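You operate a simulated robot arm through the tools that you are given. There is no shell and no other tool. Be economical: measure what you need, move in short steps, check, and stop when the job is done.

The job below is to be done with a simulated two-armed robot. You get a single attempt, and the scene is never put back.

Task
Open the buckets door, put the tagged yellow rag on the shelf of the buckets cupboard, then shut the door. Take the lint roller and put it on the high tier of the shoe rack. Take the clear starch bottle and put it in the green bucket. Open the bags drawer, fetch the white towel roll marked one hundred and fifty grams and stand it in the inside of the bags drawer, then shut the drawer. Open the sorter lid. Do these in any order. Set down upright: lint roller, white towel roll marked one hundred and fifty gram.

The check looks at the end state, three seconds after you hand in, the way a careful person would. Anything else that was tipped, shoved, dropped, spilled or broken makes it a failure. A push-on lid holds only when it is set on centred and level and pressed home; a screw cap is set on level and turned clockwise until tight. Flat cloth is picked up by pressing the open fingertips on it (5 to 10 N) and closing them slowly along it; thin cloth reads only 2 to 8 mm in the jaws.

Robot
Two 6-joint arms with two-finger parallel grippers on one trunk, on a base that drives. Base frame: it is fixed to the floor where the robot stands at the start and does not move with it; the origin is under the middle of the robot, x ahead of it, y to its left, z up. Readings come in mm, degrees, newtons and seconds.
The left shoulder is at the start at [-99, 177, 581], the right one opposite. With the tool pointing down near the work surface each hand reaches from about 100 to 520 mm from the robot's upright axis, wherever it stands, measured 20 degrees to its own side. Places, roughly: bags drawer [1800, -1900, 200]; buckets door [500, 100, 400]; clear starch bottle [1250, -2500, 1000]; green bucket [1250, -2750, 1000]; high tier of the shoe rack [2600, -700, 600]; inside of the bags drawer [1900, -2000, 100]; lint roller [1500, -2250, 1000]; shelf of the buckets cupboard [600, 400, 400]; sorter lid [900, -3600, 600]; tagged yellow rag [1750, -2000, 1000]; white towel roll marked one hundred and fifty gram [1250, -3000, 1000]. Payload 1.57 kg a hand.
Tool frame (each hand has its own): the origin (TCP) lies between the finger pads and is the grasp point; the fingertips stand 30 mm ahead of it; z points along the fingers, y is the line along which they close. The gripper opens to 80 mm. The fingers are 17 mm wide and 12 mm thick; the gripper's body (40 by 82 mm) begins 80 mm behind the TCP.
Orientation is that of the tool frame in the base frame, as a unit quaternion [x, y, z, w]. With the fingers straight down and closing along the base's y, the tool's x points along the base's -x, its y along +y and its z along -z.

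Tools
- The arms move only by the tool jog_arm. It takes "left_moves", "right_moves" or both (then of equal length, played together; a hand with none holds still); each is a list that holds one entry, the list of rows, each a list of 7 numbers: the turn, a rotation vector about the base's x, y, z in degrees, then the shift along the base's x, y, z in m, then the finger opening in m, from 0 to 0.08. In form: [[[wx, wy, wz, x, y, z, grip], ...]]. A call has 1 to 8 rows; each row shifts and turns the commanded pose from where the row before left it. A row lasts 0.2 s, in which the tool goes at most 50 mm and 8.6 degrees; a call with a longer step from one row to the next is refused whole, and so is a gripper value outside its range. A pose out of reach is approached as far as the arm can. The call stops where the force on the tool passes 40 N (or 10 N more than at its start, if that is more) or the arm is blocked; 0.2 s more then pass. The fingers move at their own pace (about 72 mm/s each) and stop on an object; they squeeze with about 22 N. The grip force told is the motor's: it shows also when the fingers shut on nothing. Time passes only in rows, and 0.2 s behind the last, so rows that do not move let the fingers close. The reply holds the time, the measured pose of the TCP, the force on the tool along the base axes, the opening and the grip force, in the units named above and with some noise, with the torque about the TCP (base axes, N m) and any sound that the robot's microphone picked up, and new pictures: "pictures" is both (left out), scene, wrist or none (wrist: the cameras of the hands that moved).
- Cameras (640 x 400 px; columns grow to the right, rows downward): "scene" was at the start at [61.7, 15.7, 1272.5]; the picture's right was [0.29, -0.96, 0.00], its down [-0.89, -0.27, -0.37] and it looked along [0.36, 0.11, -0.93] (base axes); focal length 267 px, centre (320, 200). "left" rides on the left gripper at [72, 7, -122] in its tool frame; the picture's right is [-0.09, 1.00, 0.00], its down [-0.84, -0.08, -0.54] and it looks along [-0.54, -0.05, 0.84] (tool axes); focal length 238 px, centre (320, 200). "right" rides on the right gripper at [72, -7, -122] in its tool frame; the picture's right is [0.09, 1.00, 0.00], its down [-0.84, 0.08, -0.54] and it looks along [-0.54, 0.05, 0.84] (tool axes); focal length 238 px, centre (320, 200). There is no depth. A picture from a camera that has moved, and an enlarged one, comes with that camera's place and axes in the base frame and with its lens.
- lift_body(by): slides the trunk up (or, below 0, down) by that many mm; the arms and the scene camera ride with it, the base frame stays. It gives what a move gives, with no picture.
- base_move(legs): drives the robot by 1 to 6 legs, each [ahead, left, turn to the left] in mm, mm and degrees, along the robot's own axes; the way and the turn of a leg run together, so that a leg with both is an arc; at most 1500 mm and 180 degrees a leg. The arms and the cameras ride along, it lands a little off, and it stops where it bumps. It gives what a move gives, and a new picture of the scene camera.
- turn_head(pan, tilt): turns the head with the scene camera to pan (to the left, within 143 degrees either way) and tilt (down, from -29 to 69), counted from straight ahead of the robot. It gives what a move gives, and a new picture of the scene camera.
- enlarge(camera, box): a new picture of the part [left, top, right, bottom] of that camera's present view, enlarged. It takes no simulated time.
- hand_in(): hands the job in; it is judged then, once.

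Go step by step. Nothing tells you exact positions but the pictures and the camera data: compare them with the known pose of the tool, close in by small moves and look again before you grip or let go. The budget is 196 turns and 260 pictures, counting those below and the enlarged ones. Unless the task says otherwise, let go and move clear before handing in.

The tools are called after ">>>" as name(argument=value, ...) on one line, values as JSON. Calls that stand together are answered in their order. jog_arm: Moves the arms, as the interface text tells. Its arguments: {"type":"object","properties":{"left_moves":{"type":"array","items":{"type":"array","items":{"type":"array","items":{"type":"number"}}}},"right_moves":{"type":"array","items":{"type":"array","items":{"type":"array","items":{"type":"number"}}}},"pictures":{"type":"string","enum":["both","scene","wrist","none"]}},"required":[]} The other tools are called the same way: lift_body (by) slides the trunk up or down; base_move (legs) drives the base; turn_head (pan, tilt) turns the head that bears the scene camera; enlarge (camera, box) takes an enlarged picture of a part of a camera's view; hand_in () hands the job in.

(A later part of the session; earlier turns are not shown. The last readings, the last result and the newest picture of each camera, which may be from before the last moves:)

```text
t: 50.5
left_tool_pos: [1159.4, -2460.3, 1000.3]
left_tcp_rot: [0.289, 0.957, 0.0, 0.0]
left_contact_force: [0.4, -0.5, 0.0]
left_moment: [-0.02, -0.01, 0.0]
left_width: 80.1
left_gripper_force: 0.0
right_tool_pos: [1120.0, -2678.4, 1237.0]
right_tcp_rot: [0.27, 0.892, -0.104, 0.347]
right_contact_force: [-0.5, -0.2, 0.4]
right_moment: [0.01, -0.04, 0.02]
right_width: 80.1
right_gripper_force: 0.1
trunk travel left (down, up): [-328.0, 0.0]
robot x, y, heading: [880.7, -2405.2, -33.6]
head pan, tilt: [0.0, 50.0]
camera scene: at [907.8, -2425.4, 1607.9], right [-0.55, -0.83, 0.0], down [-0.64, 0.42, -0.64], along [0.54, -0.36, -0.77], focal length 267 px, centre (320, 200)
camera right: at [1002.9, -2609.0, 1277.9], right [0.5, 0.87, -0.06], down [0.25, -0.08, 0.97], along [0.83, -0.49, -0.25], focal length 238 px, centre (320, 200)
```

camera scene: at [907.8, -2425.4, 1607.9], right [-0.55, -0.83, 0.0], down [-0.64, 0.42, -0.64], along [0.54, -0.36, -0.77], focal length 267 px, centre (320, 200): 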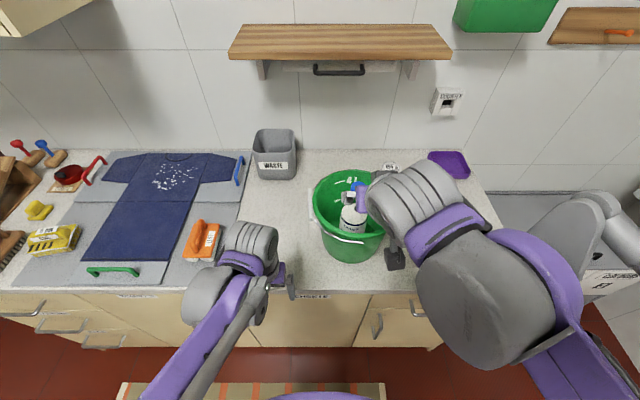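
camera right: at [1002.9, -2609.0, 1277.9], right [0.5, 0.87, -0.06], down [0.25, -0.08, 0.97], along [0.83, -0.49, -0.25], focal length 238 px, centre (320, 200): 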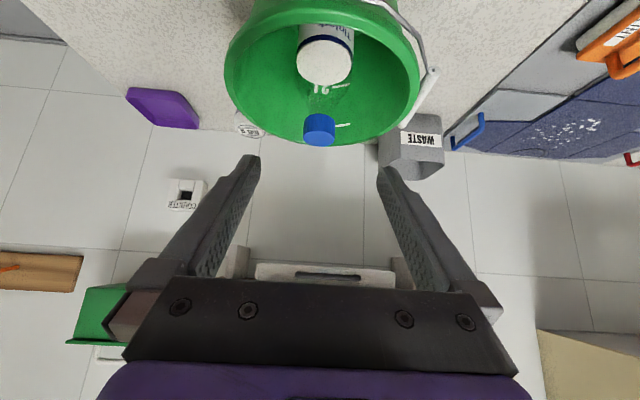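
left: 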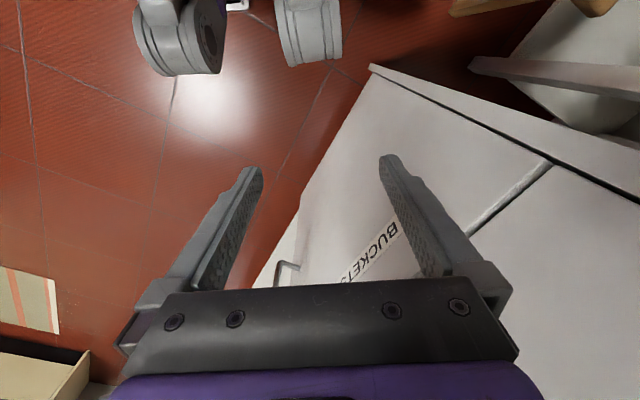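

Bottle stands in the bucket. Next the towel roll, deep behind the bucket. I move right and look at it.

>>> base_move(legs=[[0, -200, 0]])

>>> enlarge(camera="scene", box=[280, 110, 440, 210])

>>> enlarge(camera="right", box=[160, 50, 400, 200])

```text
t: 52.9
left_tool_pos: [1047.7, -2630.2, 1000.1]
left_tcp_rot: [0.291, 0.957, 0.0, 0.0]
left_contact_force: [-0.5, -0.5, 0.1]
left_moment: [-0.01, -0.01, 0.01]
left_width: 79.9
left_gripper_force: 0.0
right_tool_pos: [1007.8, -2848.6, 1236.0]
right_tcp_rot: [0.271, 0.892, -0.105, 0.347]
right_contact_force: [0.2, 0.7, 0.7]
right_moment: [0.0, -0.04, -0.03]
right_width: 79.9
right_gripper_force: 0.0
trunk travel left (down, up): [-328.0, 0.0]
robot x, y, heading: [768.9, -2575.5, -33.6]
head pan, tilt: [0.0, 50.0]
camera scene: at [795.9, -2595.0, 1607.9], right [-0.56, -0.83, 0.0], down [-0.64, 0.43, -0.64], along [0.53, -0.36, -0.77], focal length 267 px, centre (320, 200)
```

scene: 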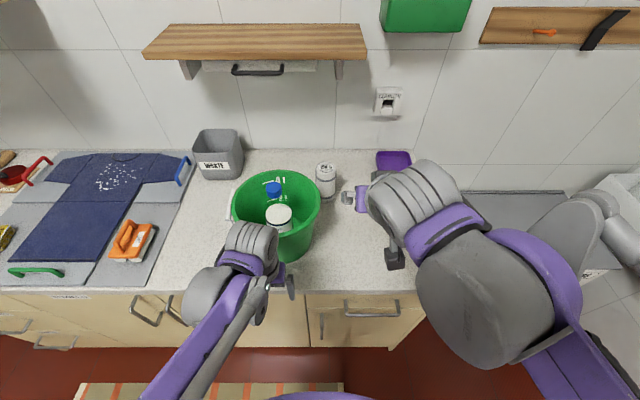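

```text
4.00 times, centred on (360, 160) of scene
camera zoom: at [795.9, -2595.0, 1607.9], right [-0.56, -0.83, 0.0], down [-0.64, 0.43, -0.64], along [0.53, -0.36, -0.77], focal length 1066 px, centre (160, 360)
```

zoom: 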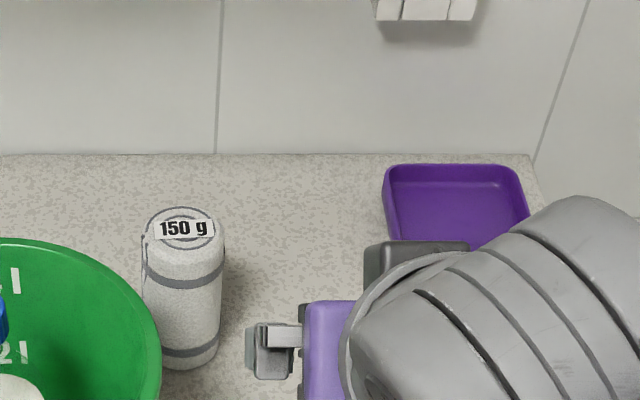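

```text
2.67 times, centred on (280, 125) of right
camera zoom: at [890.7, -2778.9, 1277.6], right [0.5, 0.87, -0.06], down [0.25, -0.08, 0.96], along [0.83, -0.5, -0.26], focal length 636 px, centre (427, 400)
```

zoom: 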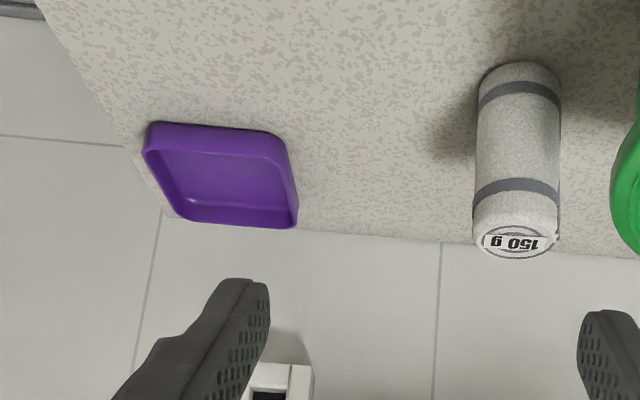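

Roll: diameter ~66, height ~130, centred about (1294, -2958). I shift further right so that the right hand can reach it past the bucket, then pitch up and yaw the tool.

>>> base_move(legs=[[0, -150, 0]])

>>> jog_arm(right_moves=[[[-4, -6, 4, 0, 0, -0.02, 0.08], [-4, -6, 4, 0, 0, -0.03, 0.08], [-3.7, -6.3, 4, 0, 0, -0.03, 0.08], [-3.2, -6.4, 4, 0, 0, -0.03, 0.08], [-1, -2, 5, 0, 0, -0.03, 0.08]]])

```text
t: 54.8
left_tool_pos: [963.3, -2757.0, 1000.6]
left_tcp_rot: [0.291, 0.957, 0.001, 0.001]
left_contact_force: [-0.7, -0.5, 0.1]
left_moment: [0.01, 0.02, 0.01]
left_width: 80.0
left_gripper_force: 0.0
right_tool_pos: [923.3, -2976.1, 1237.4]
right_tcp_rot: [0.272, 0.892, -0.105, 0.347]
right_contact_force: [0.6, 0.7, 0.3]
right_moment: [0.04, -0.01, 0.03]
right_width: 79.8
right_gripper_force: 0.0
trunk travel left (down, up): [-328.0, 0.0]
robot x, y, heading: [679.3, -2700.6, -33.8]
head pan, tilt: [0.0, 50.0]
camera scene: at [711.3, -2721.1, 1607.9], right [-0.56, -0.83, 0.0], down [-0.64, 0.43, -0.64], along [0.53, -0.36, -0.77], focal length 267 px, centre (320, 200)
```

scene: 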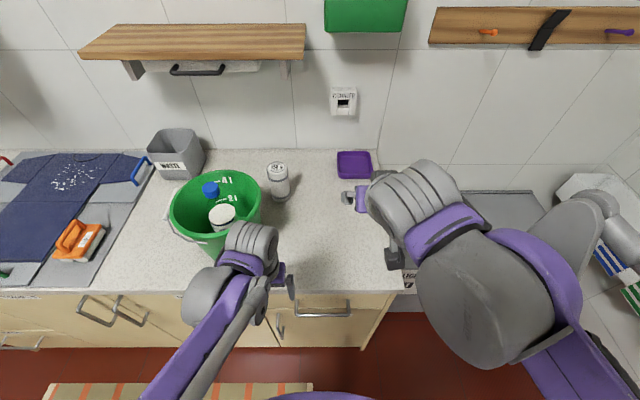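

```text
t: 56.0
left_tool_pos: [965.0, -2755.6, 1001.4]
left_tcp_rot: [0.292, 0.957, 0.0, 0.0]
left_contact_force: [0.2, -0.3, 0.6]
left_moment: [0.01, 0.01, 0.0]
left_width: 79.6
left_gripper_force: 0.0
right_tool_pos: [923.3, -2975.4, 1094.8]
right_tcp_rot: [0.079, 0.797, -0.091, 0.591]
right_contact_force: [-0.1, 0.4, 0.8]
right_moment: [-0.01, 0.03, -0.01]
right_width: 80.0
right_gripper_force: 0.1
trunk travel left (down, up): [-328.0, 0.0]
robot x, y, heading: [679.6, -2705.2, -34.1]
head pan, tilt: [0.0, 50.0]
camera scene: at [712.4, -2721.4, 1607.9], right [-0.56, -0.83, 0.0], down [-0.64, 0.43, -0.64], along [0.53, -0.36, -0.77], focal length 267 px, centre (320, 200)
camera right: at [786.3, -2950.9, 1061.1], right [0.21, 0.97, -0.14], down [-0.24, 0.19, 0.95], along [0.95, -0.16, 0.28], focal length 238 px, centre (320, 200)
```

scene: 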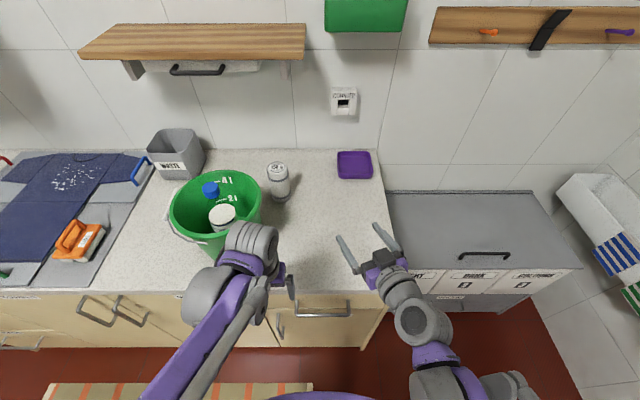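
right: 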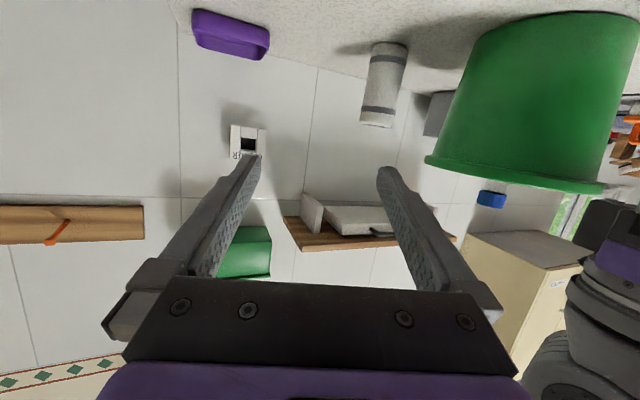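

Tool now points forward toward the roll with room beside the bucket. I advance to just before it.

>>> jog_arm(right_moves=[[[2.8, -0.7, -0.85, 0.0377, 0.0063, -0.0114, 0.08], [0, 0, 0, 0.0377, 0.0063, -0.0114, 0.08], [0, 0, 0, 0.0377, 0.0063, -0.0114, 0.08], [0, 0, 0, 0.0377, 0.0063, -0.0114, 0.08], [0, 0, 0, 0.0377, 0.0063, -0.0114, 0.08], [0, 0, 0, 0.0377, 0.0063, -0.0114, 0.08], [0, 0, 0, 0.0377, 0.0063, -0.0114, 0.08]]])

```text
t: 57.6
left_tool_pos: [963.9, -2756.1, 1000.3]
left_tcp_rot: [0.292, 0.956, -0.001, 0.0]
left_contact_force: [-0.2, 0.5, 0.9]
left_moment: [0.02, 0.02, 0.0]
left_width: 80.1
left_gripper_force: 0.0
right_tool_pos: [1190.2, -2932.6, 1017.1]
right_tcp_rot: [0.1, 0.796, -0.075, 0.592]
right_contact_force: [0.7, 0.1, -0.2]
right_moment: [0.01, -0.03, 0.01]
right_width: 80.1
right_gripper_force: 0.1
trunk travel left (down, up): [-328.0, 0.0]
robot x, y, heading: [680.7, -2697.9, -34.1]
head pan, tilt: [0.0, 50.0]
camera scene: at [712.8, -2721.1, 1607.9], right [-0.56, -0.83, 0.0], down [-0.64, 0.43, -0.64], along [0.53, -0.36, -0.77], focal length 267 px, centre (320, 200)
camera right: at [1053.7, -2903.9, 982.0], right [0.22, 0.97, -0.09], down [-0.25, 0.14, 0.96], along [0.94, -0.19, 0.28], focal length 238 px, centre (320, 200)
```

scene: 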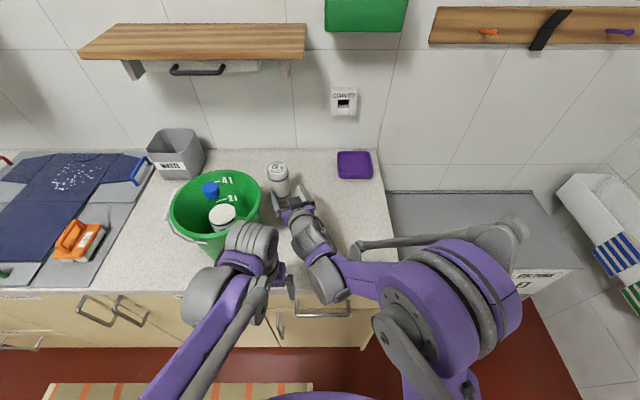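
right: 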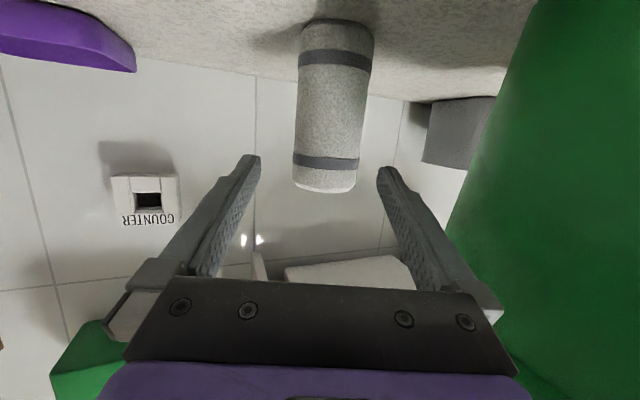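

Roll centre is ~10 mm left of the finger line. Correct and advance around it.

>>> jog_arm(right_moves=[[[0, 0, 0, 0.0026, 0.0097, 0, 0.08], [0, 0, 0, 0.0256, -0.0066, -0.007, 0.08], [0, 0, 0, 0.0256, -0.0066, -0.007, 0.08], [0, 0, 0, 0.0256, -0.0066, -0.007, 0.08], [0, 0, 0, 0.02, -0.005, -0.005, 0.08]]], pictures="wrist")

```text
t: 58.8
left_tool_pos: [963.7, -2755.8, 999.8]
left_tcp_rot: [0.292, 0.956, 0.0, 0.0]
left_contact_force: [0.8, 0.2, -0.4]
left_moment: [-0.02, -0.01, 0.01]
left_width: 80.1
left_gripper_force: 0.1
right_tool_pos: [1285.7, -2947.9, 992.7]
right_tcp_rot: [0.1, 0.795, -0.075, 0.593]
right_contact_force: [-0.6, 0.1, 0.1]
right_moment: [-0.02, -0.01, 0.03]
right_width: 80.2
right_gripper_force: 0.0
trunk travel left (down, up): [-328.0, 0.0]
robot x, y, heading: [680.5, -2703.7, -33.9]
head pan, tilt: [0.0, 50.0]
camera right: at [1150.5, -2919.9, 957.0], right [0.22, 0.97, -0.09], down [-0.25, 0.15, 0.96], along [0.94, -0.19, 0.28], focal length 238 px, centre (320, 200)
```

right: 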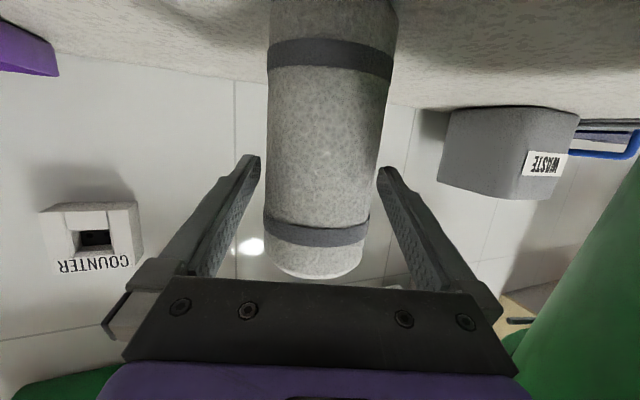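

Centred. Close and lift.

>>> jog_arm(right_moves=[[[0, 0, 0, 0.005, -0.001, 0, 0.08], [0, 0, 0, 0, 0, 0, 0.0], [0, 0, 0, 0, 0, 0, 0.0], [0, 0, 0, 0, 0, 0, 0.0], [0, 0, 0, 0, 0, 0.01, 0.0], [0, 0, 0, 0, 0, 0.03, 0.0], [0, 0, 0, 0, 0, 0.04, 0.0]]], pictures="both")

```text
t: 60.4
left_tool_pos: [962.1, -2755.7, 1002.1]
left_tcp_rot: [0.292, 0.956, 0.0, 0.0]
left_contact_force: [0.1, -0.7, -0.9]
left_moment: [-0.03, -0.01, 0.01]
left_width: 79.9
left_gripper_force: 0.1
right_tool_pos: [1288.3, -2949.7, 1072.9]
right_tcp_rot: [0.1, 0.795, -0.075, 0.593]
right_contact_force: [-0.6, -0.2, -2.4]
right_moment: [0.01, 0.02, -0.01]
right_width: 64.3
right_gripper_force: 22.0
trunk travel left (down, up): [-328.0, 0.0]
robot x, y, heading: [682.4, -2704.0, -34.1]
head pan, tilt: [0.0, 50.0]
camera scene: at [710.7, -2721.2, 1607.9], right [-0.56, -0.83, 0.0], down [-0.64, 0.43, -0.64], along [0.53, -0.36, -0.77], focal length 267 px, centre (320, 200)
camera right: at [1153.4, -2921.7, 1038.4], right [0.22, 0.97, -0.09], down [-0.25, 0.14, 0.96], along [0.94, -0.19, 0.28], focal length 238 px, centre (320, 200)
```

scene: 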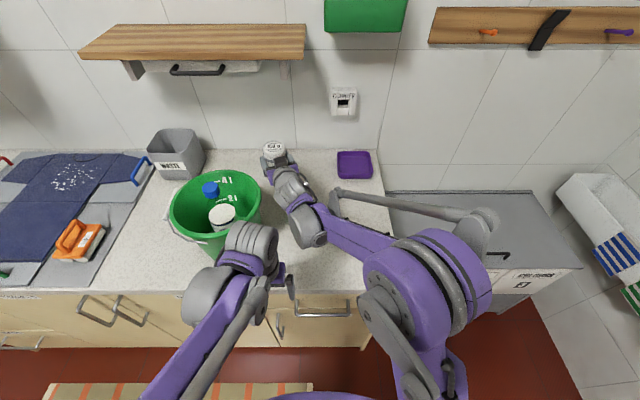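
right: 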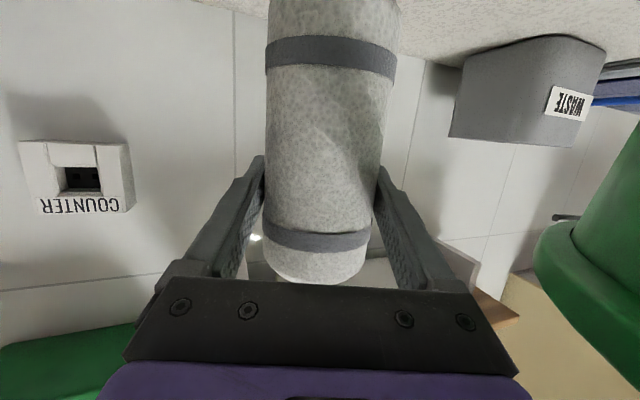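

Roll held upright. I retract it, then deal with the sorter lid (nearby on the right) with the left hand.

>>> jog_arm(right_moves=[[[0, 0, 0, -0.0456, -0.003, 0.006, 0.0], [0, 0, 0, -0.0456, -0.003, 0.006, 0.0], [0, 0, 0, -0.0456, -0.003, 0.006, 0.0], [0, 0, 0, -0.0456, -0.003, 0.006, 0.0], [0, 0, 0, -0.0456, -0.003, 0.006, 0.0], [0, 0, 0, -0.0456, -0.003, 0.006, 0.0], [0, 0, 0, -0.0456, -0.003, 0.006, 0.0]]], pictures="none")

>>> base_move(legs=[[-170, 0, 0], [0, -300, 0]])

>>> turn_head(pan=-25, tilt=45)

```text
t: 62.0
left_tool_pos: [961.6, -2755.3, 1000.5]
left_tcp_rot: [0.291, 0.957, 0.0, 0.001]
left_contact_force: [-0.3, -0.2, 0.5]
left_moment: [-0.01, -0.03, -0.06]
left_width: 79.9
left_gripper_force: 0.1
right_tool_pos: [969.1, -2967.4, 1113.5]
right_tcp_rot: [0.099, 0.795, -0.074, 0.593]
right_contact_force: [-0.5, 0.9, -2.3]
right_moment: [-0.04, -0.02, -0.01]
right_width: 64.3
right_gripper_force: 21.8
trunk travel left (down, up): [-328.0, 0.0]
robot x, y, heading: [679.8, -2700.9, -34.0]
head pan, tilt: [0.0, 50.0]
```

```text
t: 66.3
left_tool_pos: [654.8, -2912.1, 1000.4]
left_tcp_rot: [0.292, 0.956, 0.0, 0.0]
left_contact_force: [-0.2, 0.4, 1.0]
left_moment: [0.01, 0.03, 0.0]
left_width: 80.1
left_gripper_force: 0.1
right_tool_pos: [662.8, -3125.4, 1112.8]
right_tcp_rot: [0.1, 0.795, -0.075, 0.593]
right_contact_force: [-0.4, -1.0, -2.5]
right_moment: [0.02, 0.02, 0.02]
right_width: 64.4
right_gripper_force: 21.7
trunk travel left (down, up): [-328.0, 0.0]
robot x, y, heading: [370.6, -2859.0, -33.9]
head pan, tilt: [0.0, 50.0]
camera scene: at [403.0, -2877.2, 1607.9], right [-0.56, -0.83, 0.0], down [-0.64, 0.43, -0.64], along [0.53, -0.36, -0.77], focal length 267 px, centre (320, 200)
```

scene: 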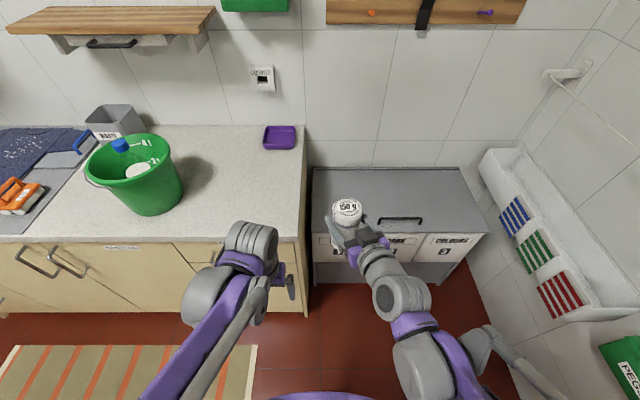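

```text
t: 67.2
left_tool_pos: [654.8, -2912.9, 1000.3]
left_tcp_rot: [0.291, 0.957, 0.001, -0.001]
left_contact_force: [0.2, -0.6, 0.5]
left_moment: [0.04, 0.01, -0.04]
left_width: 79.8
left_gripper_force: 0.1
right_tool_pos: [663.0, -3124.1, 1114.1]
right_tcp_rot: [0.1, 0.795, -0.075, 0.593]
right_contact_force: [-0.1, -0.2, -2.7]
right_moment: [-0.03, -0.02, 0.02]
right_width: 64.0
right_gripper_force: 22.4
trunk travel left (down, up): [-328.0, 0.0]
robot x, y, heading: [373.0, -2857.8, -33.8]
head pan, tilt: [-25.0, 45.0]
camera scene: at [381.2, -2903.8, 1614.8], right [-0.86, -0.52, 0.0], down [-0.37, 0.6, -0.71], along [0.37, -0.6, -0.71], focal length 267 px, centre (320, 200)
```

scene: 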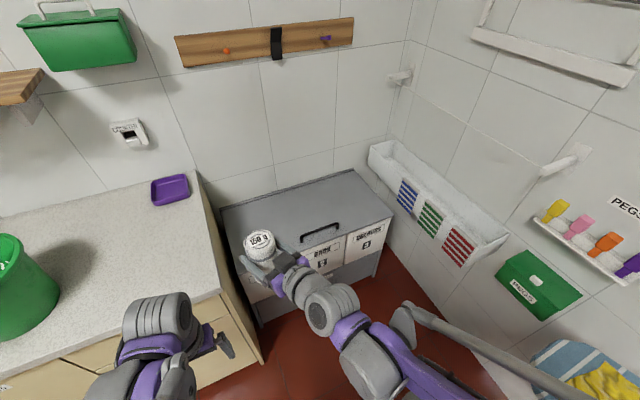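

Sorter: lid top at z≈640, roughly e 2140–2890, with the bar handle near the front. I tuck the right hand (with roll) to the right and drive in front of the sorter.

>>> jog_arm(right_moves=[[[0, 0, 0, -0.034, -0.0153, 0, 0.0], [0, 0, 0, -0.034, -0.0153, 0, 0.0], [0, 0, 0, -0.034, -0.0153, 0, 0.0], [0, 0, 0, -0.034, -0.0153, 0, 0.0], [0, 0, 0, -0.034, -0.0153, 0, 0.0], [0, 0, 0, -0.034, -0.0153, 0, 0.0]]], pictures="none")

>>> base_move(legs=[[0, -300, 0], [150, 0, 0]])

>>> turn_head(pan=0, tilt=55)

```text
t: 68.8
left_tool_pos: [656.1, -2912.6, 1000.5]
left_tcp_rot: [0.291, 0.957, 0.0, 0.001]
left_contact_force: [0.7, -0.4, -0.2]
left_moment: [0.02, 0.0, 0.02]
left_width: 80.0
left_gripper_force: 0.1
right_tool_pos: [499.3, -3162.5, 1106.5]
right_tcp_rot: [0.017, 0.799, -0.006, 0.6]
right_contact_force: [0.3, -0.8, -1.5]
right_moment: [-0.02, 0.0, 0.0]
right_width: 64.4
right_gripper_force: 21.4
trunk travel left (down, up): [-328.0, 0.0]
robot x, y, heading: [369.9, -2857.6, -33.7]
head pan, tilt: [-25.0, 45.0]
stopped in row 6 (right hand): the arm was blocked; the commanded pose is now the measured one
```

```text
t: 72.9
left_tool_pos: [615.7, -3235.0, 999.9]
left_tcp_rot: [0.291, 0.957, 0.0, 0.0]
left_contact_force: [-0.2, -0.2, -0.1]
left_moment: [0.04, -0.02, 0.03]
left_width: 79.6
left_gripper_force: 0.0
right_tool_pos: [460.1, -3486.4, 1105.9]
right_tcp_rot: [0.018, 0.799, -0.007, 0.601]
right_contact_force: [0.0, 0.9, -2.7]
right_moment: [0.01, -0.02, 0.0]
right_width: 64.3
right_gripper_force: 22.0
trunk travel left (down, up): [-328.0, 0.0]
robot x, y, heading: [337.8, -3181.7, -34.0]
head pan, tilt: [-25.0, 45.0]
camera scene: at [342.1, -3227.6, 1614.5], right [-0.86, -0.52, 0.0], down [-0.36, 0.6, -0.71], along [0.37, -0.61, -0.71], focal length 267 px, centre (320, 200)
```

scene: 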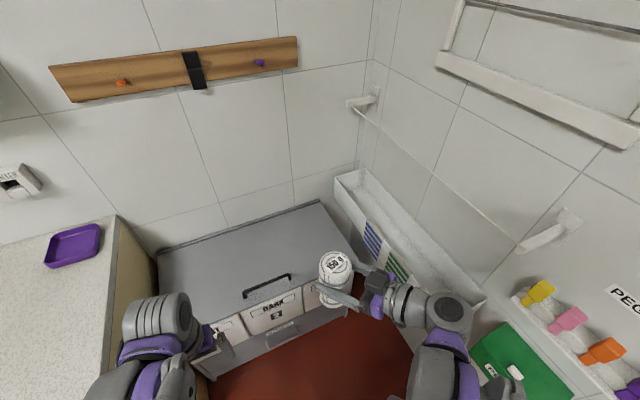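

```text
t: 73.8
left_tool_pos: [616.8, -3236.3, 1000.4]
left_tcp_rot: [0.292, 0.956, 0.0, 0.0]
left_contact_force: [-0.2, 0.0, -0.4]
left_moment: [-0.04, -0.03, -0.02]
left_width: 80.3
left_gripper_force: 0.0
right_tool_pos: [461.5, -3487.0, 1105.3]
right_tcp_rot: [0.017, 0.799, -0.005, 0.601]
right_contact_force: [0.4, -0.4, -2.5]
right_moment: [-0.01, 0.04, 0.01]
right_width: 64.2
right_gripper_force: 21.9
trunk travel left (down, up): [-328.0, 0.0]
robot x, y, heading: [332.8, -3184.5, -34.0]
head pan, tilt: [0.0, 55.0]
camera scene: at [360.7, -3198.9, 1601.4], right [-0.56, -0.83, 0.0], down [-0.68, 0.46, -0.57], along [0.48, -0.32, -0.82], focal length 267 px, centre (320, 200)
```

scene: 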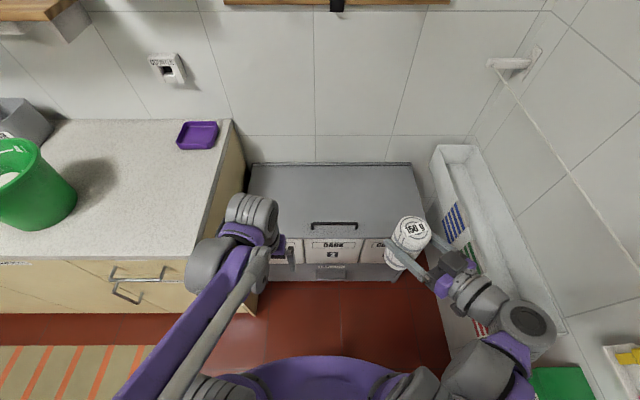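

The right arm is cramped by the wall here. Better: set the roll on the free counter part (I must regrip it from the top for the drawer anyway), then do the lid with free hands.

>>> base_move(legs=[[0, 690, 0]])

>>> jog_arm(right_moves=[[[0, 0, 0, 0.03, -0.02, 0, 0.0], [0, 0, 0, 0.03, -0.02, 0, 0.0], [0, 0, 0, 0.03, -0.02, -0.01, 0.0], [0, 0, 0, 0.03, -0.02, -0.03, 0.0], [0, 0, 0, 0, 0, -0.03, 0.0]]])

```text
t: 80.1
left_tool_pos: [992.5, -2672.4, 1000.1]
left_tcp_rot: [0.288, 0.958, 0.0, 0.001]
left_contact_force: [0.9, -0.2, -0.2]
left_moment: [0.02, -0.03, -0.01]
left_width: 80.1
left_gripper_force: 0.1
right_tool_pos: [838.4, -2923.2, 1107.5]
right_tcp_rot: [0.015, 0.799, -0.005, 0.601]
right_contact_force: [-0.7, -0.6, -2.0]
right_moment: [0.0, 0.01, 0.01]
right_width: 64.2
right_gripper_force: 21.9
trunk travel left (down, up): [-328.0, 0.0]
robot x, y, heading: [711.8, -2617.1, -33.8]
head pan, tilt: [0.0, 55.0]
camera scene: at [736.8, -2635.7, 1601.4], right [-0.55, -0.83, 0.0], down [-0.68, 0.45, -0.57], along [0.48, -0.32, -0.82], focal length 267 px, centre (320, 200)
```

scene: 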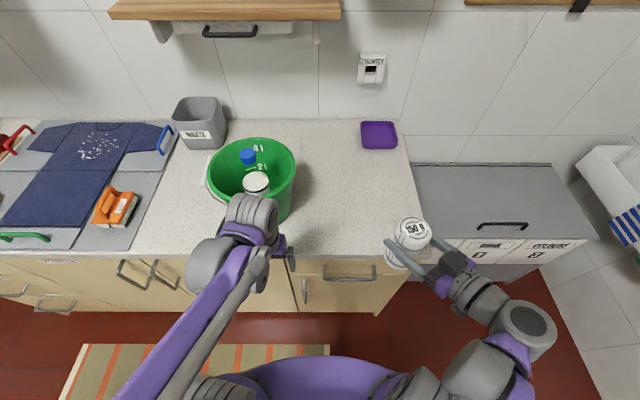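

```text
t: 81.3
left_tool_pos: [992.4, -2672.9, 1000.5]
left_tcp_rot: [0.289, 0.957, 0.001, 0.0]
left_contact_force: [-0.5, 0.2, -0.9]
left_moment: [-0.01, 0.03, 0.01]
left_width: 80.2
left_gripper_force: 0.1
right_tool_pos: [959.1, -3003.4, 1034.5]
right_tcp_rot: [0.015, 0.799, -0.004, 0.601]
right_contact_force: [0.0, 0.4, -2.7]
right_moment: [0.03, -0.02, -0.03]
right_width: 64.4
right_gripper_force: 21.5
trunk travel left (down, up): [-328.0, 0.0]
robot x, y, heading: [712.4, -2616.5, -33.6]
head pan, tilt: [0.0, 55.0]
camera scene: at [736.8, -2635.9, 1601.4], right [-0.55, -0.83, 0.0], down [-0.68, 0.45, -0.57], along [0.48, -0.32, -0.82], focal length 267 px, centre (320, 200)
camera right: at [819.6, -3006.1, 998.5], right [0.0, 1.0, -0.08], down [-0.29, 0.07, 0.96], along [0.96, 0.02, 0.29], focal length 238 px, centre (320, 200)
```

scene: 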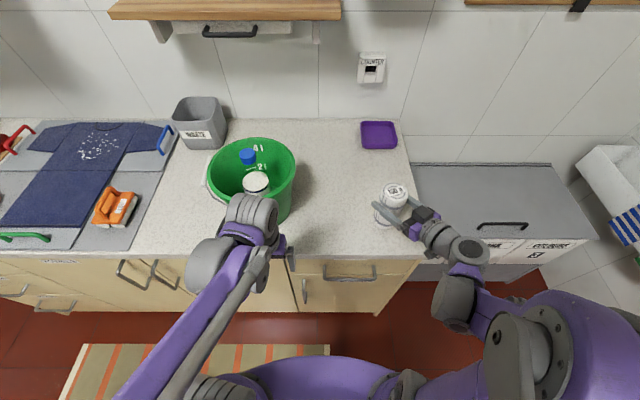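
right: 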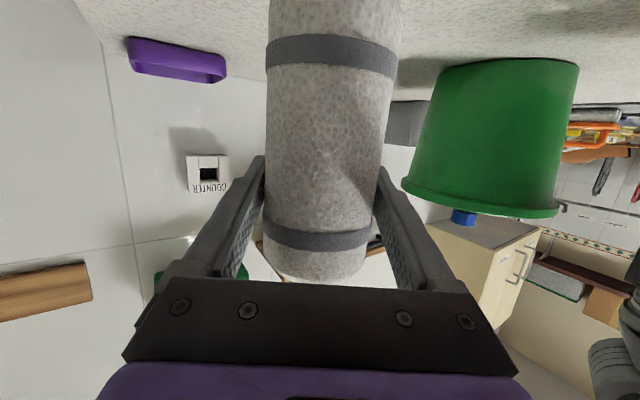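

Lower the roll onto the counter.

>>> jog_arm(right_moves=[[[0, 0, 0, 0, 0, -0.02, 0.0], [0, 0, 0, 0, 0, -0.014, 0.0], [0, 0, 0, 0, 0, -0.005, 0.0], [0, 0, 0, 0, 0, -0.003, 0.0]]], pictures="none")

```text
t: 82.3
left_tool_pos: [993.2, -2671.1, 1000.7]
left_tcp_rot: [0.289, 0.957, 0.0, 0.0]
left_contact_force: [-0.8, 0.6, -0.6]
left_moment: [-0.03, 0.01, 0.01]
left_width: 79.8
left_gripper_force: 0.1
right_tool_pos: [958.5, -3001.9, 993.0]
right_tcp_rot: [0.015, 0.799, -0.004, 0.601]
right_contact_force: [-0.4, 0.2, -2.1]
right_moment: [0.01, 0.02, 0.03]
right_width: 64.3
right_gripper_force: 22.0
trunk travel left (down, up): [-328.0, 0.0]
robot x, y, heading: [710.3, -2616.4, -33.7]
head pan, tilt: [0.0, 55.0]
```

>>> jog_arm(right_moves=[[[0, 0, 0, 0, 0, -0.002, 0.0], [0, 0, 0, 0, 0, -0.001, 0.0], [0, 0, 0, 0, 0, 0, 0.0]]], pictures="none")

```text
t: 83.1
left_tool_pos: [993.0, -2670.9, 1000.9]
left_tcp_rot: [0.29, 0.957, -0.001, 0.001]
left_contact_force: [0.9, -0.1, -0.5]
left_moment: [0.01, 0.02, 0.03]
left_width: 80.0
left_gripper_force: 0.0
right_tool_pos: [958.1, -3003.0, 991.8]
right_tcp_rot: [0.014, 0.799, -0.003, 0.602]
right_contact_force: [2.7, 0.8, 19.5]
right_moment: [-0.29, 0.22, -0.04]
right_width: 64.3
right_gripper_force: 22.3
trunk travel left (down, up): [-328.0, 0.0]
robot x, y, heading: [707.7, -2614.4, -33.5]
head pan, tilt: [0.0, 55.0]
```

Contact. Release and withdraw backward.

>>> jog_arm(right_moves=[[[0, 0, 0, 0, 0, 0.0007, 0.0], [0, 0, 0, 0, 0, 0, 0.08], [0, 0, 0, 0, 0, 0, 0.08], [0, 0, 0, -0.02, 0.0006, 0.006, 0.08], [0, 0, 0, -0.038, 0.001, 0.011, 0.08], [0, 0, 0, -0.038, 0.001, 0.011, 0.08], [0, 0, 0, -0.035, 0.001, 0.03, 0.08]]])

```text
t: 84.7
left_tool_pos: [992.6, -2670.5, 1001.4]
left_tcp_rot: [0.289, 0.957, -0.002, 0.0]
left_contact_force: [-0.2, -0.4, -0.7]
left_moment: [0.0, 0.01, 0.01]
left_width: 79.8
left_gripper_force: 0.1
right_tool_pos: [826.7, -2999.1, 1049.1]
right_tcp_rot: [0.014, 0.799, -0.004, 0.601]
right_contact_force: [0.0, 0.2, 0.6]
right_moment: [-0.01, 0.01, -0.03]
right_width: 79.8
right_gripper_force: 0.1
trunk travel left (down, up): [-328.0, 0.0]
robot x, y, heading: [713.0, -2618.2, -33.8]
head pan, tilt: [0.0, 55.0]
camera scene: at [736.4, -2633.4, 1601.4], right [-0.55, -0.83, 0.0], down [-0.68, 0.45, -0.57], along [0.48, -0.32, -0.82], focal length 267 px, centre (320, 200)
camera right: at [689.1, -3000.8, 1013.3], right [0.0, 1.0, -0.08], down [-0.29, 0.08, 0.96], along [0.96, 0.02, 0.29], focal length 238 px, centre (320, 200)
```

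scene: 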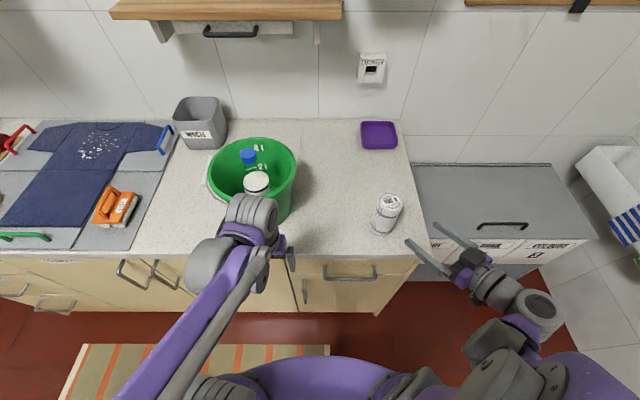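
right: 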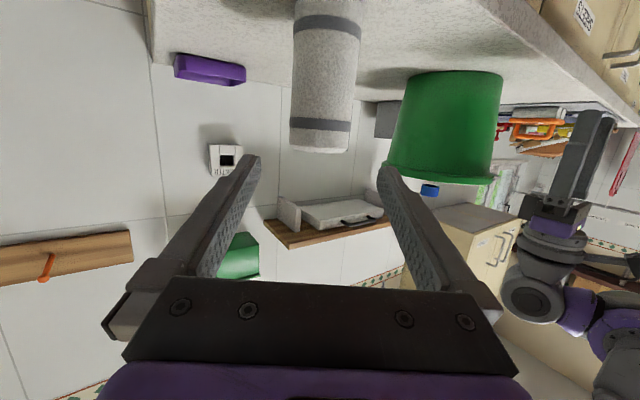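

Roll stands safely. Drive to the sorter and turn the right hand to point down, closing fore-aft.

>>> base_move(legs=[[0, -560, 0]])

>>> jog_arm(right_moves=[[[0, 8.3, 0, 0, 0, 0, 0.08], [0, 8.3, 0, 0, 0, 0, 0.08], [0, 8.3, 0, 0, 0, 0, 0.08], [0, 8.3, 0, 0, 0, 0, 0.08], [0, 8.3, 0, 0, 0, 0, 0.08], [0, 8.3, 0, 0, 0, 0, 0.08], [0, 8.3, 0, 0, 0, 0, 0.08], [0, 8.3, 0, 0, 0, 0, 0.08]]], pictures="none")

>>> jog_arm(right_moves=[[[0, 7, 0, 0, 0, 0, 0.08], [0, 0, 8.3, 0, 0, 0, 0.08], [0, 0, 8.3, 0, 0, 0, 0.08], [0, 0, 8.3, 0, 0, 0, 0.08], [0, 0, 8.3, 0, 0, 0, 0.08], [0, 0, 8.3, 0, 0, 0, 0.08], [0, 0, 8.3, 0, 0, 0, 0.08], [0, 0, 8.3, 0, 0, 0, 0.08]]])

```text
t: 90.1
left_tool_pos: [684.8, -3135.3, 999.8]
left_tcp_rot: [0.29, 0.957, 0.0, 0.0]
left_contact_force: [0.1, 0.2, 0.6]
left_moment: [-0.02, -0.02, -0.01]
left_width: 79.9
left_gripper_force: 0.1
right_tool_pos: [519.6, -3463.8, 1049.0]
right_tcp_rot: [0.016, 0.799, -0.005, 0.601]
right_contact_force: [0.4, 0.3, -0.6]
right_moment: [-0.02, 0.0, 0.0]
right_width: 80.3
right_gripper_force: 0.0
trunk travel left (down, up): [-328.0, 0.0]
robot x, y, heading: [405.8, -3078.0, -33.8]
head pan, tilt: [0.0, 55.0]
camera scene: at [428.6, -3098.8, 1601.4], right [-0.55, -0.83, 0.0], down [-0.68, 0.45, -0.57], along [0.48, -0.32, -0.82], focal length 267 px, centre (320, 200)
```

scene: 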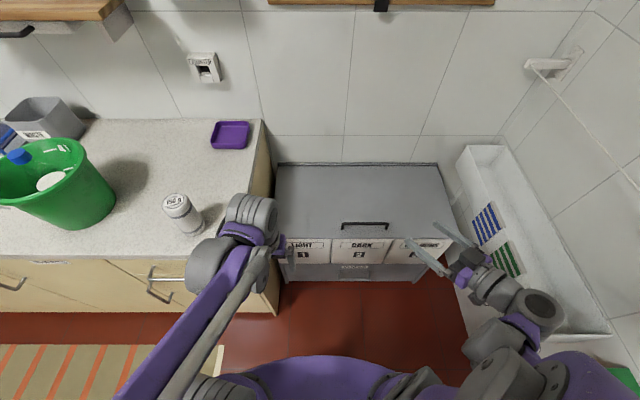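

```text
t: 91.9
left_tool_pos: [685.6, -3136.2, 999.6]
left_tcp_rot: [0.291, 0.957, -0.001, 0.0]
left_contact_force: [0.1, 0.0, 0.5]
left_moment: [-0.02, 0.03, -0.02]
left_width: 80.1
left_gripper_force: 0.1
right_tool_pos: [520.7, -3464.5, 1050.2]
right_tcp_rot: [0.012, 0.998, -0.013, 0.063]
right_contact_force: [-0.5, -0.1, 1.0]
right_moment: [0.02, 0.0, 0.0]
right_width: 80.0
right_gripper_force: 0.0
trunk travel left (down, up): [-328.0, 0.0]
robot x, y, heading: [402.6, -3085.0, -33.5]
head pan, tilt: [0.0, 55.0]
```

```text
t: 93.7
left_tool_pos: [684.2, -3135.0, 1000.6]
left_tcp_rot: [0.289, 0.957, 0.0, 0.0]
left_contact_force: [-0.1, 0.2, -0.5]
left_moment: [0.02, 0.01, -0.01]
left_width: 79.9
left_gripper_force: 0.1
right_tool_pos: [518.9, -3465.7, 1049.2]
right_tcp_rot: [-0.477, 0.879, -0.009, 0.01]
right_contact_force: [0.2, -0.8, 0.2]
right_moment: [0.03, 0.01, 0.0]
right_width: 79.9
right_gripper_force: 0.1
trunk travel left (down, up): [-328.0, 0.0]
robot x, y, heading: [404.2, -3080.7, -33.5]
head pan, tilt: [0.0, 55.0]
camera scene: at [428.6, -3098.8, 1601.4], right [-0.55, -0.83, 0.0], down [-0.68, 0.45, -0.57], along [0.48, -0.32, -0.82], focal length 267 px, centre (320, 200)
camera right: at [481.5, -3527.4, 1169.7], right [-0.89, 0.46, -0.03], down [0.38, 0.75, 0.55], along [0.27, 0.47, -0.84], focal length 238 px, centre (320, 200)
```

scene: 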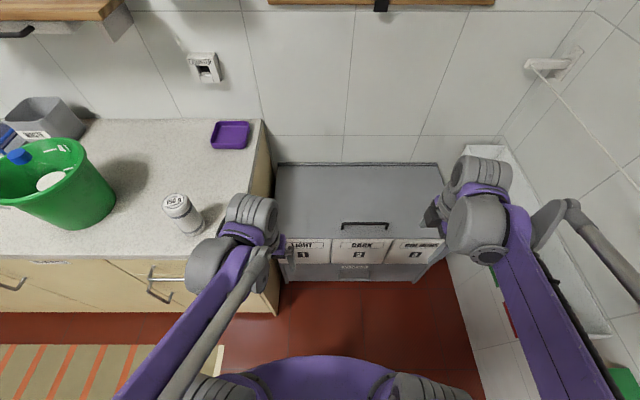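
right: 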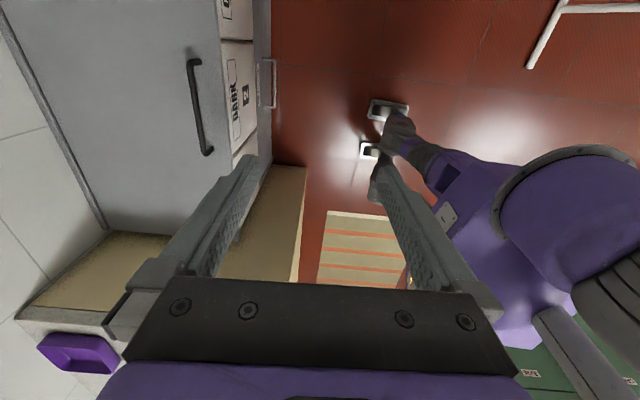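

Handle is at about (782, -3556, 635). I bring the hand in line, shift right so the base clears the counter end, and drive forward.

>>> jog_arm(right_moves=[[[0, 0, 0, 0.0213, 0.0323, 0, 0.08], [0, 0, 0, 0.0213, 0.0323, 0, 0.08], [0, 0, 0, 0.0213, 0.0323, 0, 0.08], [0, 0, 0, 0.0213, 0.0323, 0, 0.08]]], pictures="none")

>>> base_move(legs=[[0, -90, 0], [190, 0, 0]])

```text
t: 94.7
left_tool_pos: [685.1, -3134.6, 1001.1]
left_tcp_rot: [0.29, 0.957, -0.001, 0.0]
left_contact_force: [-0.7, 0.8, 0.6]
left_moment: [-0.01, -0.02, -0.02]
left_width: 80.2
left_gripper_force: 0.0
right_tool_pos: [605.4, -3333.1, 1049.1]
right_tcp_rot: [-0.477, 0.879, -0.009, 0.01]
right_contact_force: [-0.6, -0.1, -0.4]
right_moment: [-0.03, 0.01, 0.02]
right_width: 79.9
right_gripper_force: 0.0
trunk travel left (down, up): [-328.0, 0.0]
robot x, y, heading: [406.4, -3084.4, -33.6]
head pan, tilt: [0.0, 55.0]
```

```text
t: 97.3
left_tool_pos: [792.4, -3316.4, 999.4]
left_tcp_rot: [0.291, 0.957, -0.001, 0.0]
left_contact_force: [0.2, 0.2, -1.4]
left_moment: [0.02, 0.01, 0.01]
left_width: 80.1
left_gripper_force: 0.0
right_tool_pos: [711.1, -3513.4, 1047.4]
right_tcp_rot: [-0.475, 0.88, -0.009, 0.01]
right_contact_force: [-0.9, -0.1, -0.1]
right_moment: [0.03, -0.04, 0.02]
right_width: 79.8
right_gripper_force: 0.0
trunk travel left (down, up): [-328.0, 0.0]
robot x, y, heading: [514.5, -3262.6, -33.6]
head pan, tilt: [0.0, 55.0]
camera scene: at [535.9, -3278.5, 1601.1], right [-0.56, -0.83, 0.0], down [-0.68, 0.46, -0.57], along [0.48, -0.32, -0.82], focal length 267 px, centre (320, 200)
```

scene: 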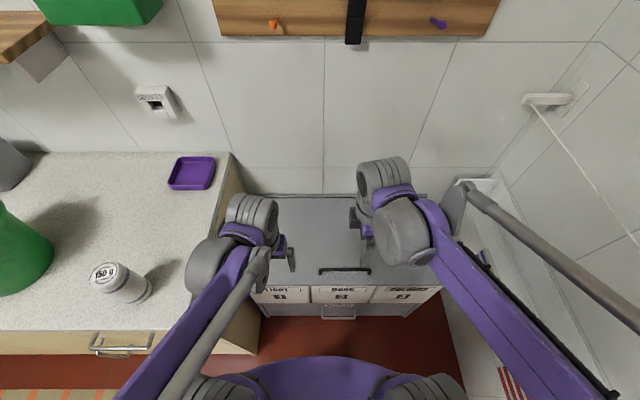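

Lower the right hand over the handle, stopping 80 mm above.

>>> jog_arm(right_moves=[[[0, 0, 0, 0.0088, -0.0053, -0.04, 0.08], [0, 0, 0, 0.0088, -0.0053, -0.04, 0.08], [0, 0, 0, 0.0088, -0.0053, -0.04, 0.08], [0, 0, 0, 0.0088, -0.0053, -0.04, 0.08], [0, 0, 0, 0.0088, -0.0053, -0.04, 0.08], [0, 0, 0, 0.0088, -0.0053, -0.04, 0.08], [0, 0, 0, 0.0088, -0.0053, -0.04, 0.08], [0, 0, 0, 0.0088, -0.0053, -0.04, 0.08]]], pictures="wrist")

```text
t: 99.1
left_tool_pos: [792.8, -3316.6, 1000.7]
left_tcp_rot: [0.291, 0.957, 0.0, -0.001]
left_contact_force: [0.1, -0.7, 0.6]
left_moment: [-0.02, 0.02, 0.01]
left_width: 79.9
left_gripper_force: 0.0
right_tool_pos: [784.0, -3558.9, 732.0]
right_tcp_rot: [-0.475, 0.88, -0.008, 0.01]
right_contact_force: [-0.5, -0.5, -0.4]
right_moment: [-0.03, 0.01, 0.03]
right_width: 80.1
right_gripper_force: 0.1
right hand out of reach, approached as far as the arm can: row 8
trunk travel left (down, up): [-328.0, 0.0]
robot x, y, heading: [511.3, -3261.6, -34.0]
head pan, tilt: [0.0, 55.0]
camera right: at [746.5, -3622.1, 852.9], right [-0.88, 0.47, -0.02], down [0.38, 0.75, 0.55], along [0.27, 0.47, -0.84], focal length 238 px, centre (320, 200)
```

right: 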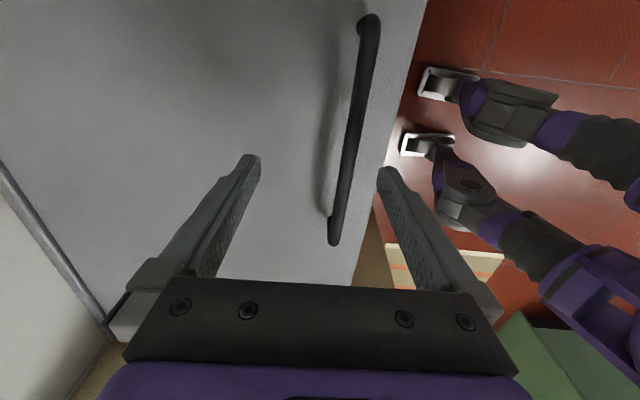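

The arm bottoms out at z 732 with the trunk fully up. I shift the hand 23 mm back over the bar, and lower the trunk slightly.

>>> jog_arm(right_moves=[[[0, 0, 0, -0.019, 0.0127, 0, 0.08]]], pictures="none")

>>> lift_body(by=-35)

>>> enlarge(camera="right", box=[0, 0, 640, 400])

```text
t: 99.5
left_tool_pos: [791.3, -3315.4, 1000.7]
left_tcp_rot: [0.291, 0.957, -0.001, -0.001]
left_contact_force: [0.8, 0.7, -0.6]
left_moment: [0.02, -0.01, -0.02]
left_width: 79.9
left_gripper_force: 0.0
right_tool_pos: [775.0, -3550.4, 744.6]
right_tcp_rot: [-0.476, 0.879, -0.009, 0.01]
right_contact_force: [-0.6, -0.1, 0.0]
right_moment: [0.0, 0.02, 0.02]
right_width: 80.2
right_gripper_force: 0.0
right hand out of reach, approached as far as the arm can: row 1
trunk travel left (down, up): [-328.0, 0.0]
robot x, y, heading: [512.6, -3259.5, -33.6]
head pan, tilt: [0.0, 55.0]
```

```text
t: 100.3
left_tool_pos: [796.4, -3317.3, 965.7]
left_tcp_rot: [0.291, 0.957, 0.0, 0.0]
left_contact_force: [0.5, -0.8, -0.3]
left_moment: [0.05, 0.02, 0.0]
left_width: 80.0
left_gripper_force: 0.1
right_tool_pos: [779.1, -3553.0, 707.0]
right_tcp_rot: [-0.476, 0.879, -0.009, 0.01]
right_contact_force: [0.1, -0.3, -0.2]
right_moment: [0.0, 0.02, 0.01]
right_width: 80.0
right_gripper_force: 0.0
trunk travel left (down, up): [-293.0, 35.0]
robot x, y, heading: [510.4, -3262.9, -34.1]
head pan, tilt: [0.0, 55.0]
```

```text
1.00 times, centred on (320, 200) of right (not enlarged: the box is as wide or as high as the picture)
camera zoom: at [741.4, -3614.9, 828.2], right [-0.88, 0.47, -0.03], down [0.38, 0.75, 0.55], along [0.27, 0.47, -0.84], focal length 238 px, centre (320, 200)
```

zoom: 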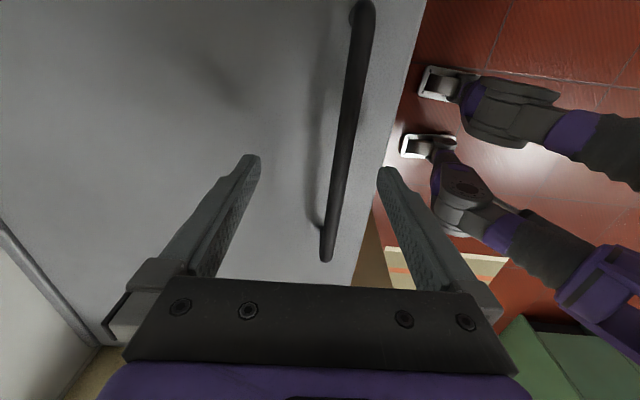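

Lower the hand further in small steps with a slight shift back.

>>> lift_body(by=-60)

>>> jog_arm(right_moves=[[[0, 0, 0, -0.009, 0.006, 0.03, 0.08]]], pictures="wrist")

```text
t: 101.0
left_tool_pos: [788.0, -3312.4, 922.9]
left_tcp_rot: [0.292, 0.957, 0.0, -0.001]
left_contact_force: [0.2, 0.1, 0.4]
left_moment: [0.01, 0.03, 0.01]
left_width: 80.2
left_gripper_force: 0.1
right_tool_pos: [772.4, -3547.3, 667.9]
right_tcp_rot: [-0.476, 0.88, -0.005, 0.007]
right_contact_force: [2.1, -1.4, 50.4]
right_moment: [0.84, 1.89, 0.01]
right_width: 76.3
right_gripper_force: 0.0
trunk travel left (down, up): [-251.0, 76.0]
robot x, y, heading: [512.0, -3263.6, -33.9]
head pan, tilt: [0.0, 55.0]
stopped: the force on the tool passed its limit at 119 N (the readings are from after the stop); the commanded pose is now the measured one
```

```text
t: 101.4
left_tool_pos: [786.7, -3313.3, 921.8]
left_tcp_rot: [0.291, 0.957, 0.0, -0.003]
left_contact_force: [0.2, -0.3, 0.2]
left_moment: [0.01, -0.03, -0.03]
left_width: 79.7
left_gripper_force: 0.1
right_tool_pos: [761.5, -3541.8, 697.8]
right_tcp_rot: [-0.476, 0.879, -0.006, 0.007]
right_contact_force: [-0.5, 0.2, -0.2]
right_moment: [0.0, 0.01, -0.01]
right_width: 80.2
right_gripper_force: 0.0
trunk travel left (down, up): [-251.0, 76.0]
robot x, y, heading: [513.8, -3259.0, -34.0]
head pan, tilt: [0.0, 55.0]
camera right: at [724.7, -3604.4, 818.3], right [-0.88, 0.47, -0.02], down [0.38, 0.74, 0.55], along [0.27, 0.48, -0.84], focal length 238 px, centre (320, 200)
```

right: 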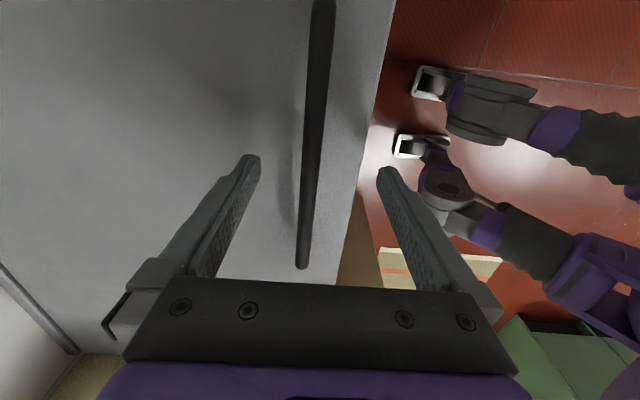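

Contact told me the lid top is at z≈638, so the bar is ~675. I centre and close on the bar.

>>> jog_arm(right_moves=[[[0, 0, 0, 0.006, -0.004, -0.01, 0.08], [0, 0, 0, 0, 0, -0.012, 0.08], [0, 0, 0, 0, 0, 0, 0.0], [0, 0, 0, 0, 0, 0, 0.0], [0, 0, 0, 0, 0, 0, 0.0]]], pictures="wrist")

```text
t: 102.6
left_tool_pos: [788.8, -3315.0, 922.7]
left_tcp_rot: [0.291, 0.957, 0.0, -0.002]
left_contact_force: [-0.4, -0.7, 0.7]
left_moment: [-0.01, -0.01, -0.02]
left_width: 80.0
left_gripper_force: 0.1
right_tool_pos: [768.3, -3544.1, 674.5]
right_tcp_rot: [-0.475, 0.88, -0.004, 0.005]
right_contact_force: [-14.4, 10.2, -4.9]
right_moment: [-0.1, -0.06, -0.33]
right_width: 12.0
right_gripper_force: 26.0
trunk travel left (down, up): [-251.0, 76.0]
robot x, y, heading: [514.5, -3262.5, -34.0]
head pan, tilt: [0.0, 55.0]
camera right: at [731.5, -3608.1, 794.9], right [-0.88, 0.47, -0.01], down [0.39, 0.74, 0.55], along [0.27, 0.48, -0.84], focal length 238 px, centre (320, 200)
```

right: 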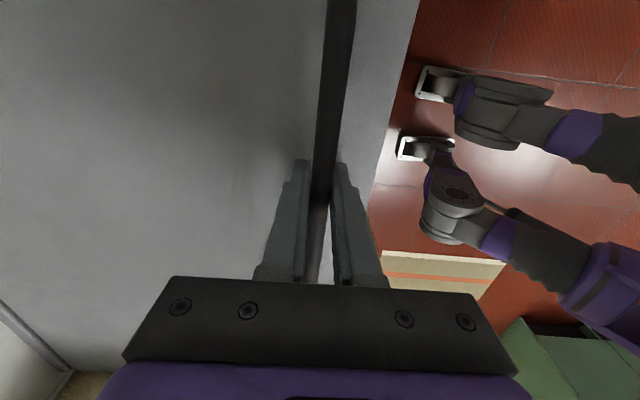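

Bar gripped (12 mm). I swing the lid up about its rear hinge, pitching the tool along.

>>> jog_arm(right_moves=[[[-3.86, -5.84, 0, 0.0067, -0.0044, 0.0432, 0.0], [-3.86, -5.84, 0, 0.011, -0.0073, 0.0419, 0.0], [-3.86, -5.84, 0, 0.0152, -0.01, 0.04, 0.0]]], pictures="scene")

```text
t: 103.4
left_tool_pos: [788.8, -3313.1, 922.5]
left_tcp_rot: [0.292, 0.956, -0.001, -0.001]
left_contact_force: [-0.1, -0.7, 0.4]
left_moment: [0.03, 0.0, 0.01]
left_width: 80.0
left_gripper_force: 0.2
right_tool_pos: [801.2, -3567.5, 801.7]
right_tcp_rot: [-0.468, 0.863, -0.166, 0.092]
right_contact_force: [-20.6, 20.3, 5.2]
right_moment: [-0.02, 0.05, -0.42]
right_width: 11.8
right_gripper_force: 29.0
trunk travel left (down, up): [-251.0, 76.0]
robot x, y, heading: [510.0, -3263.0, -33.9]
head pan, tilt: [0.0, 55.0]
camera scene: at [536.9, -3278.2, 1520.7], right [-0.56, -0.83, 0.0], down [-0.68, 0.46, -0.58], along [0.48, -0.32, -0.82], focal length 267 px, centre (320, 200)
```

scene: 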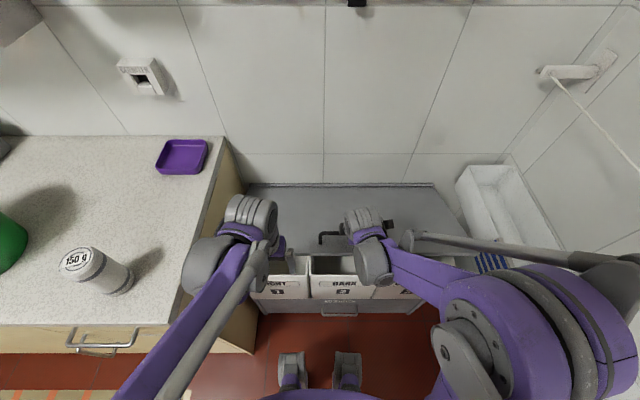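

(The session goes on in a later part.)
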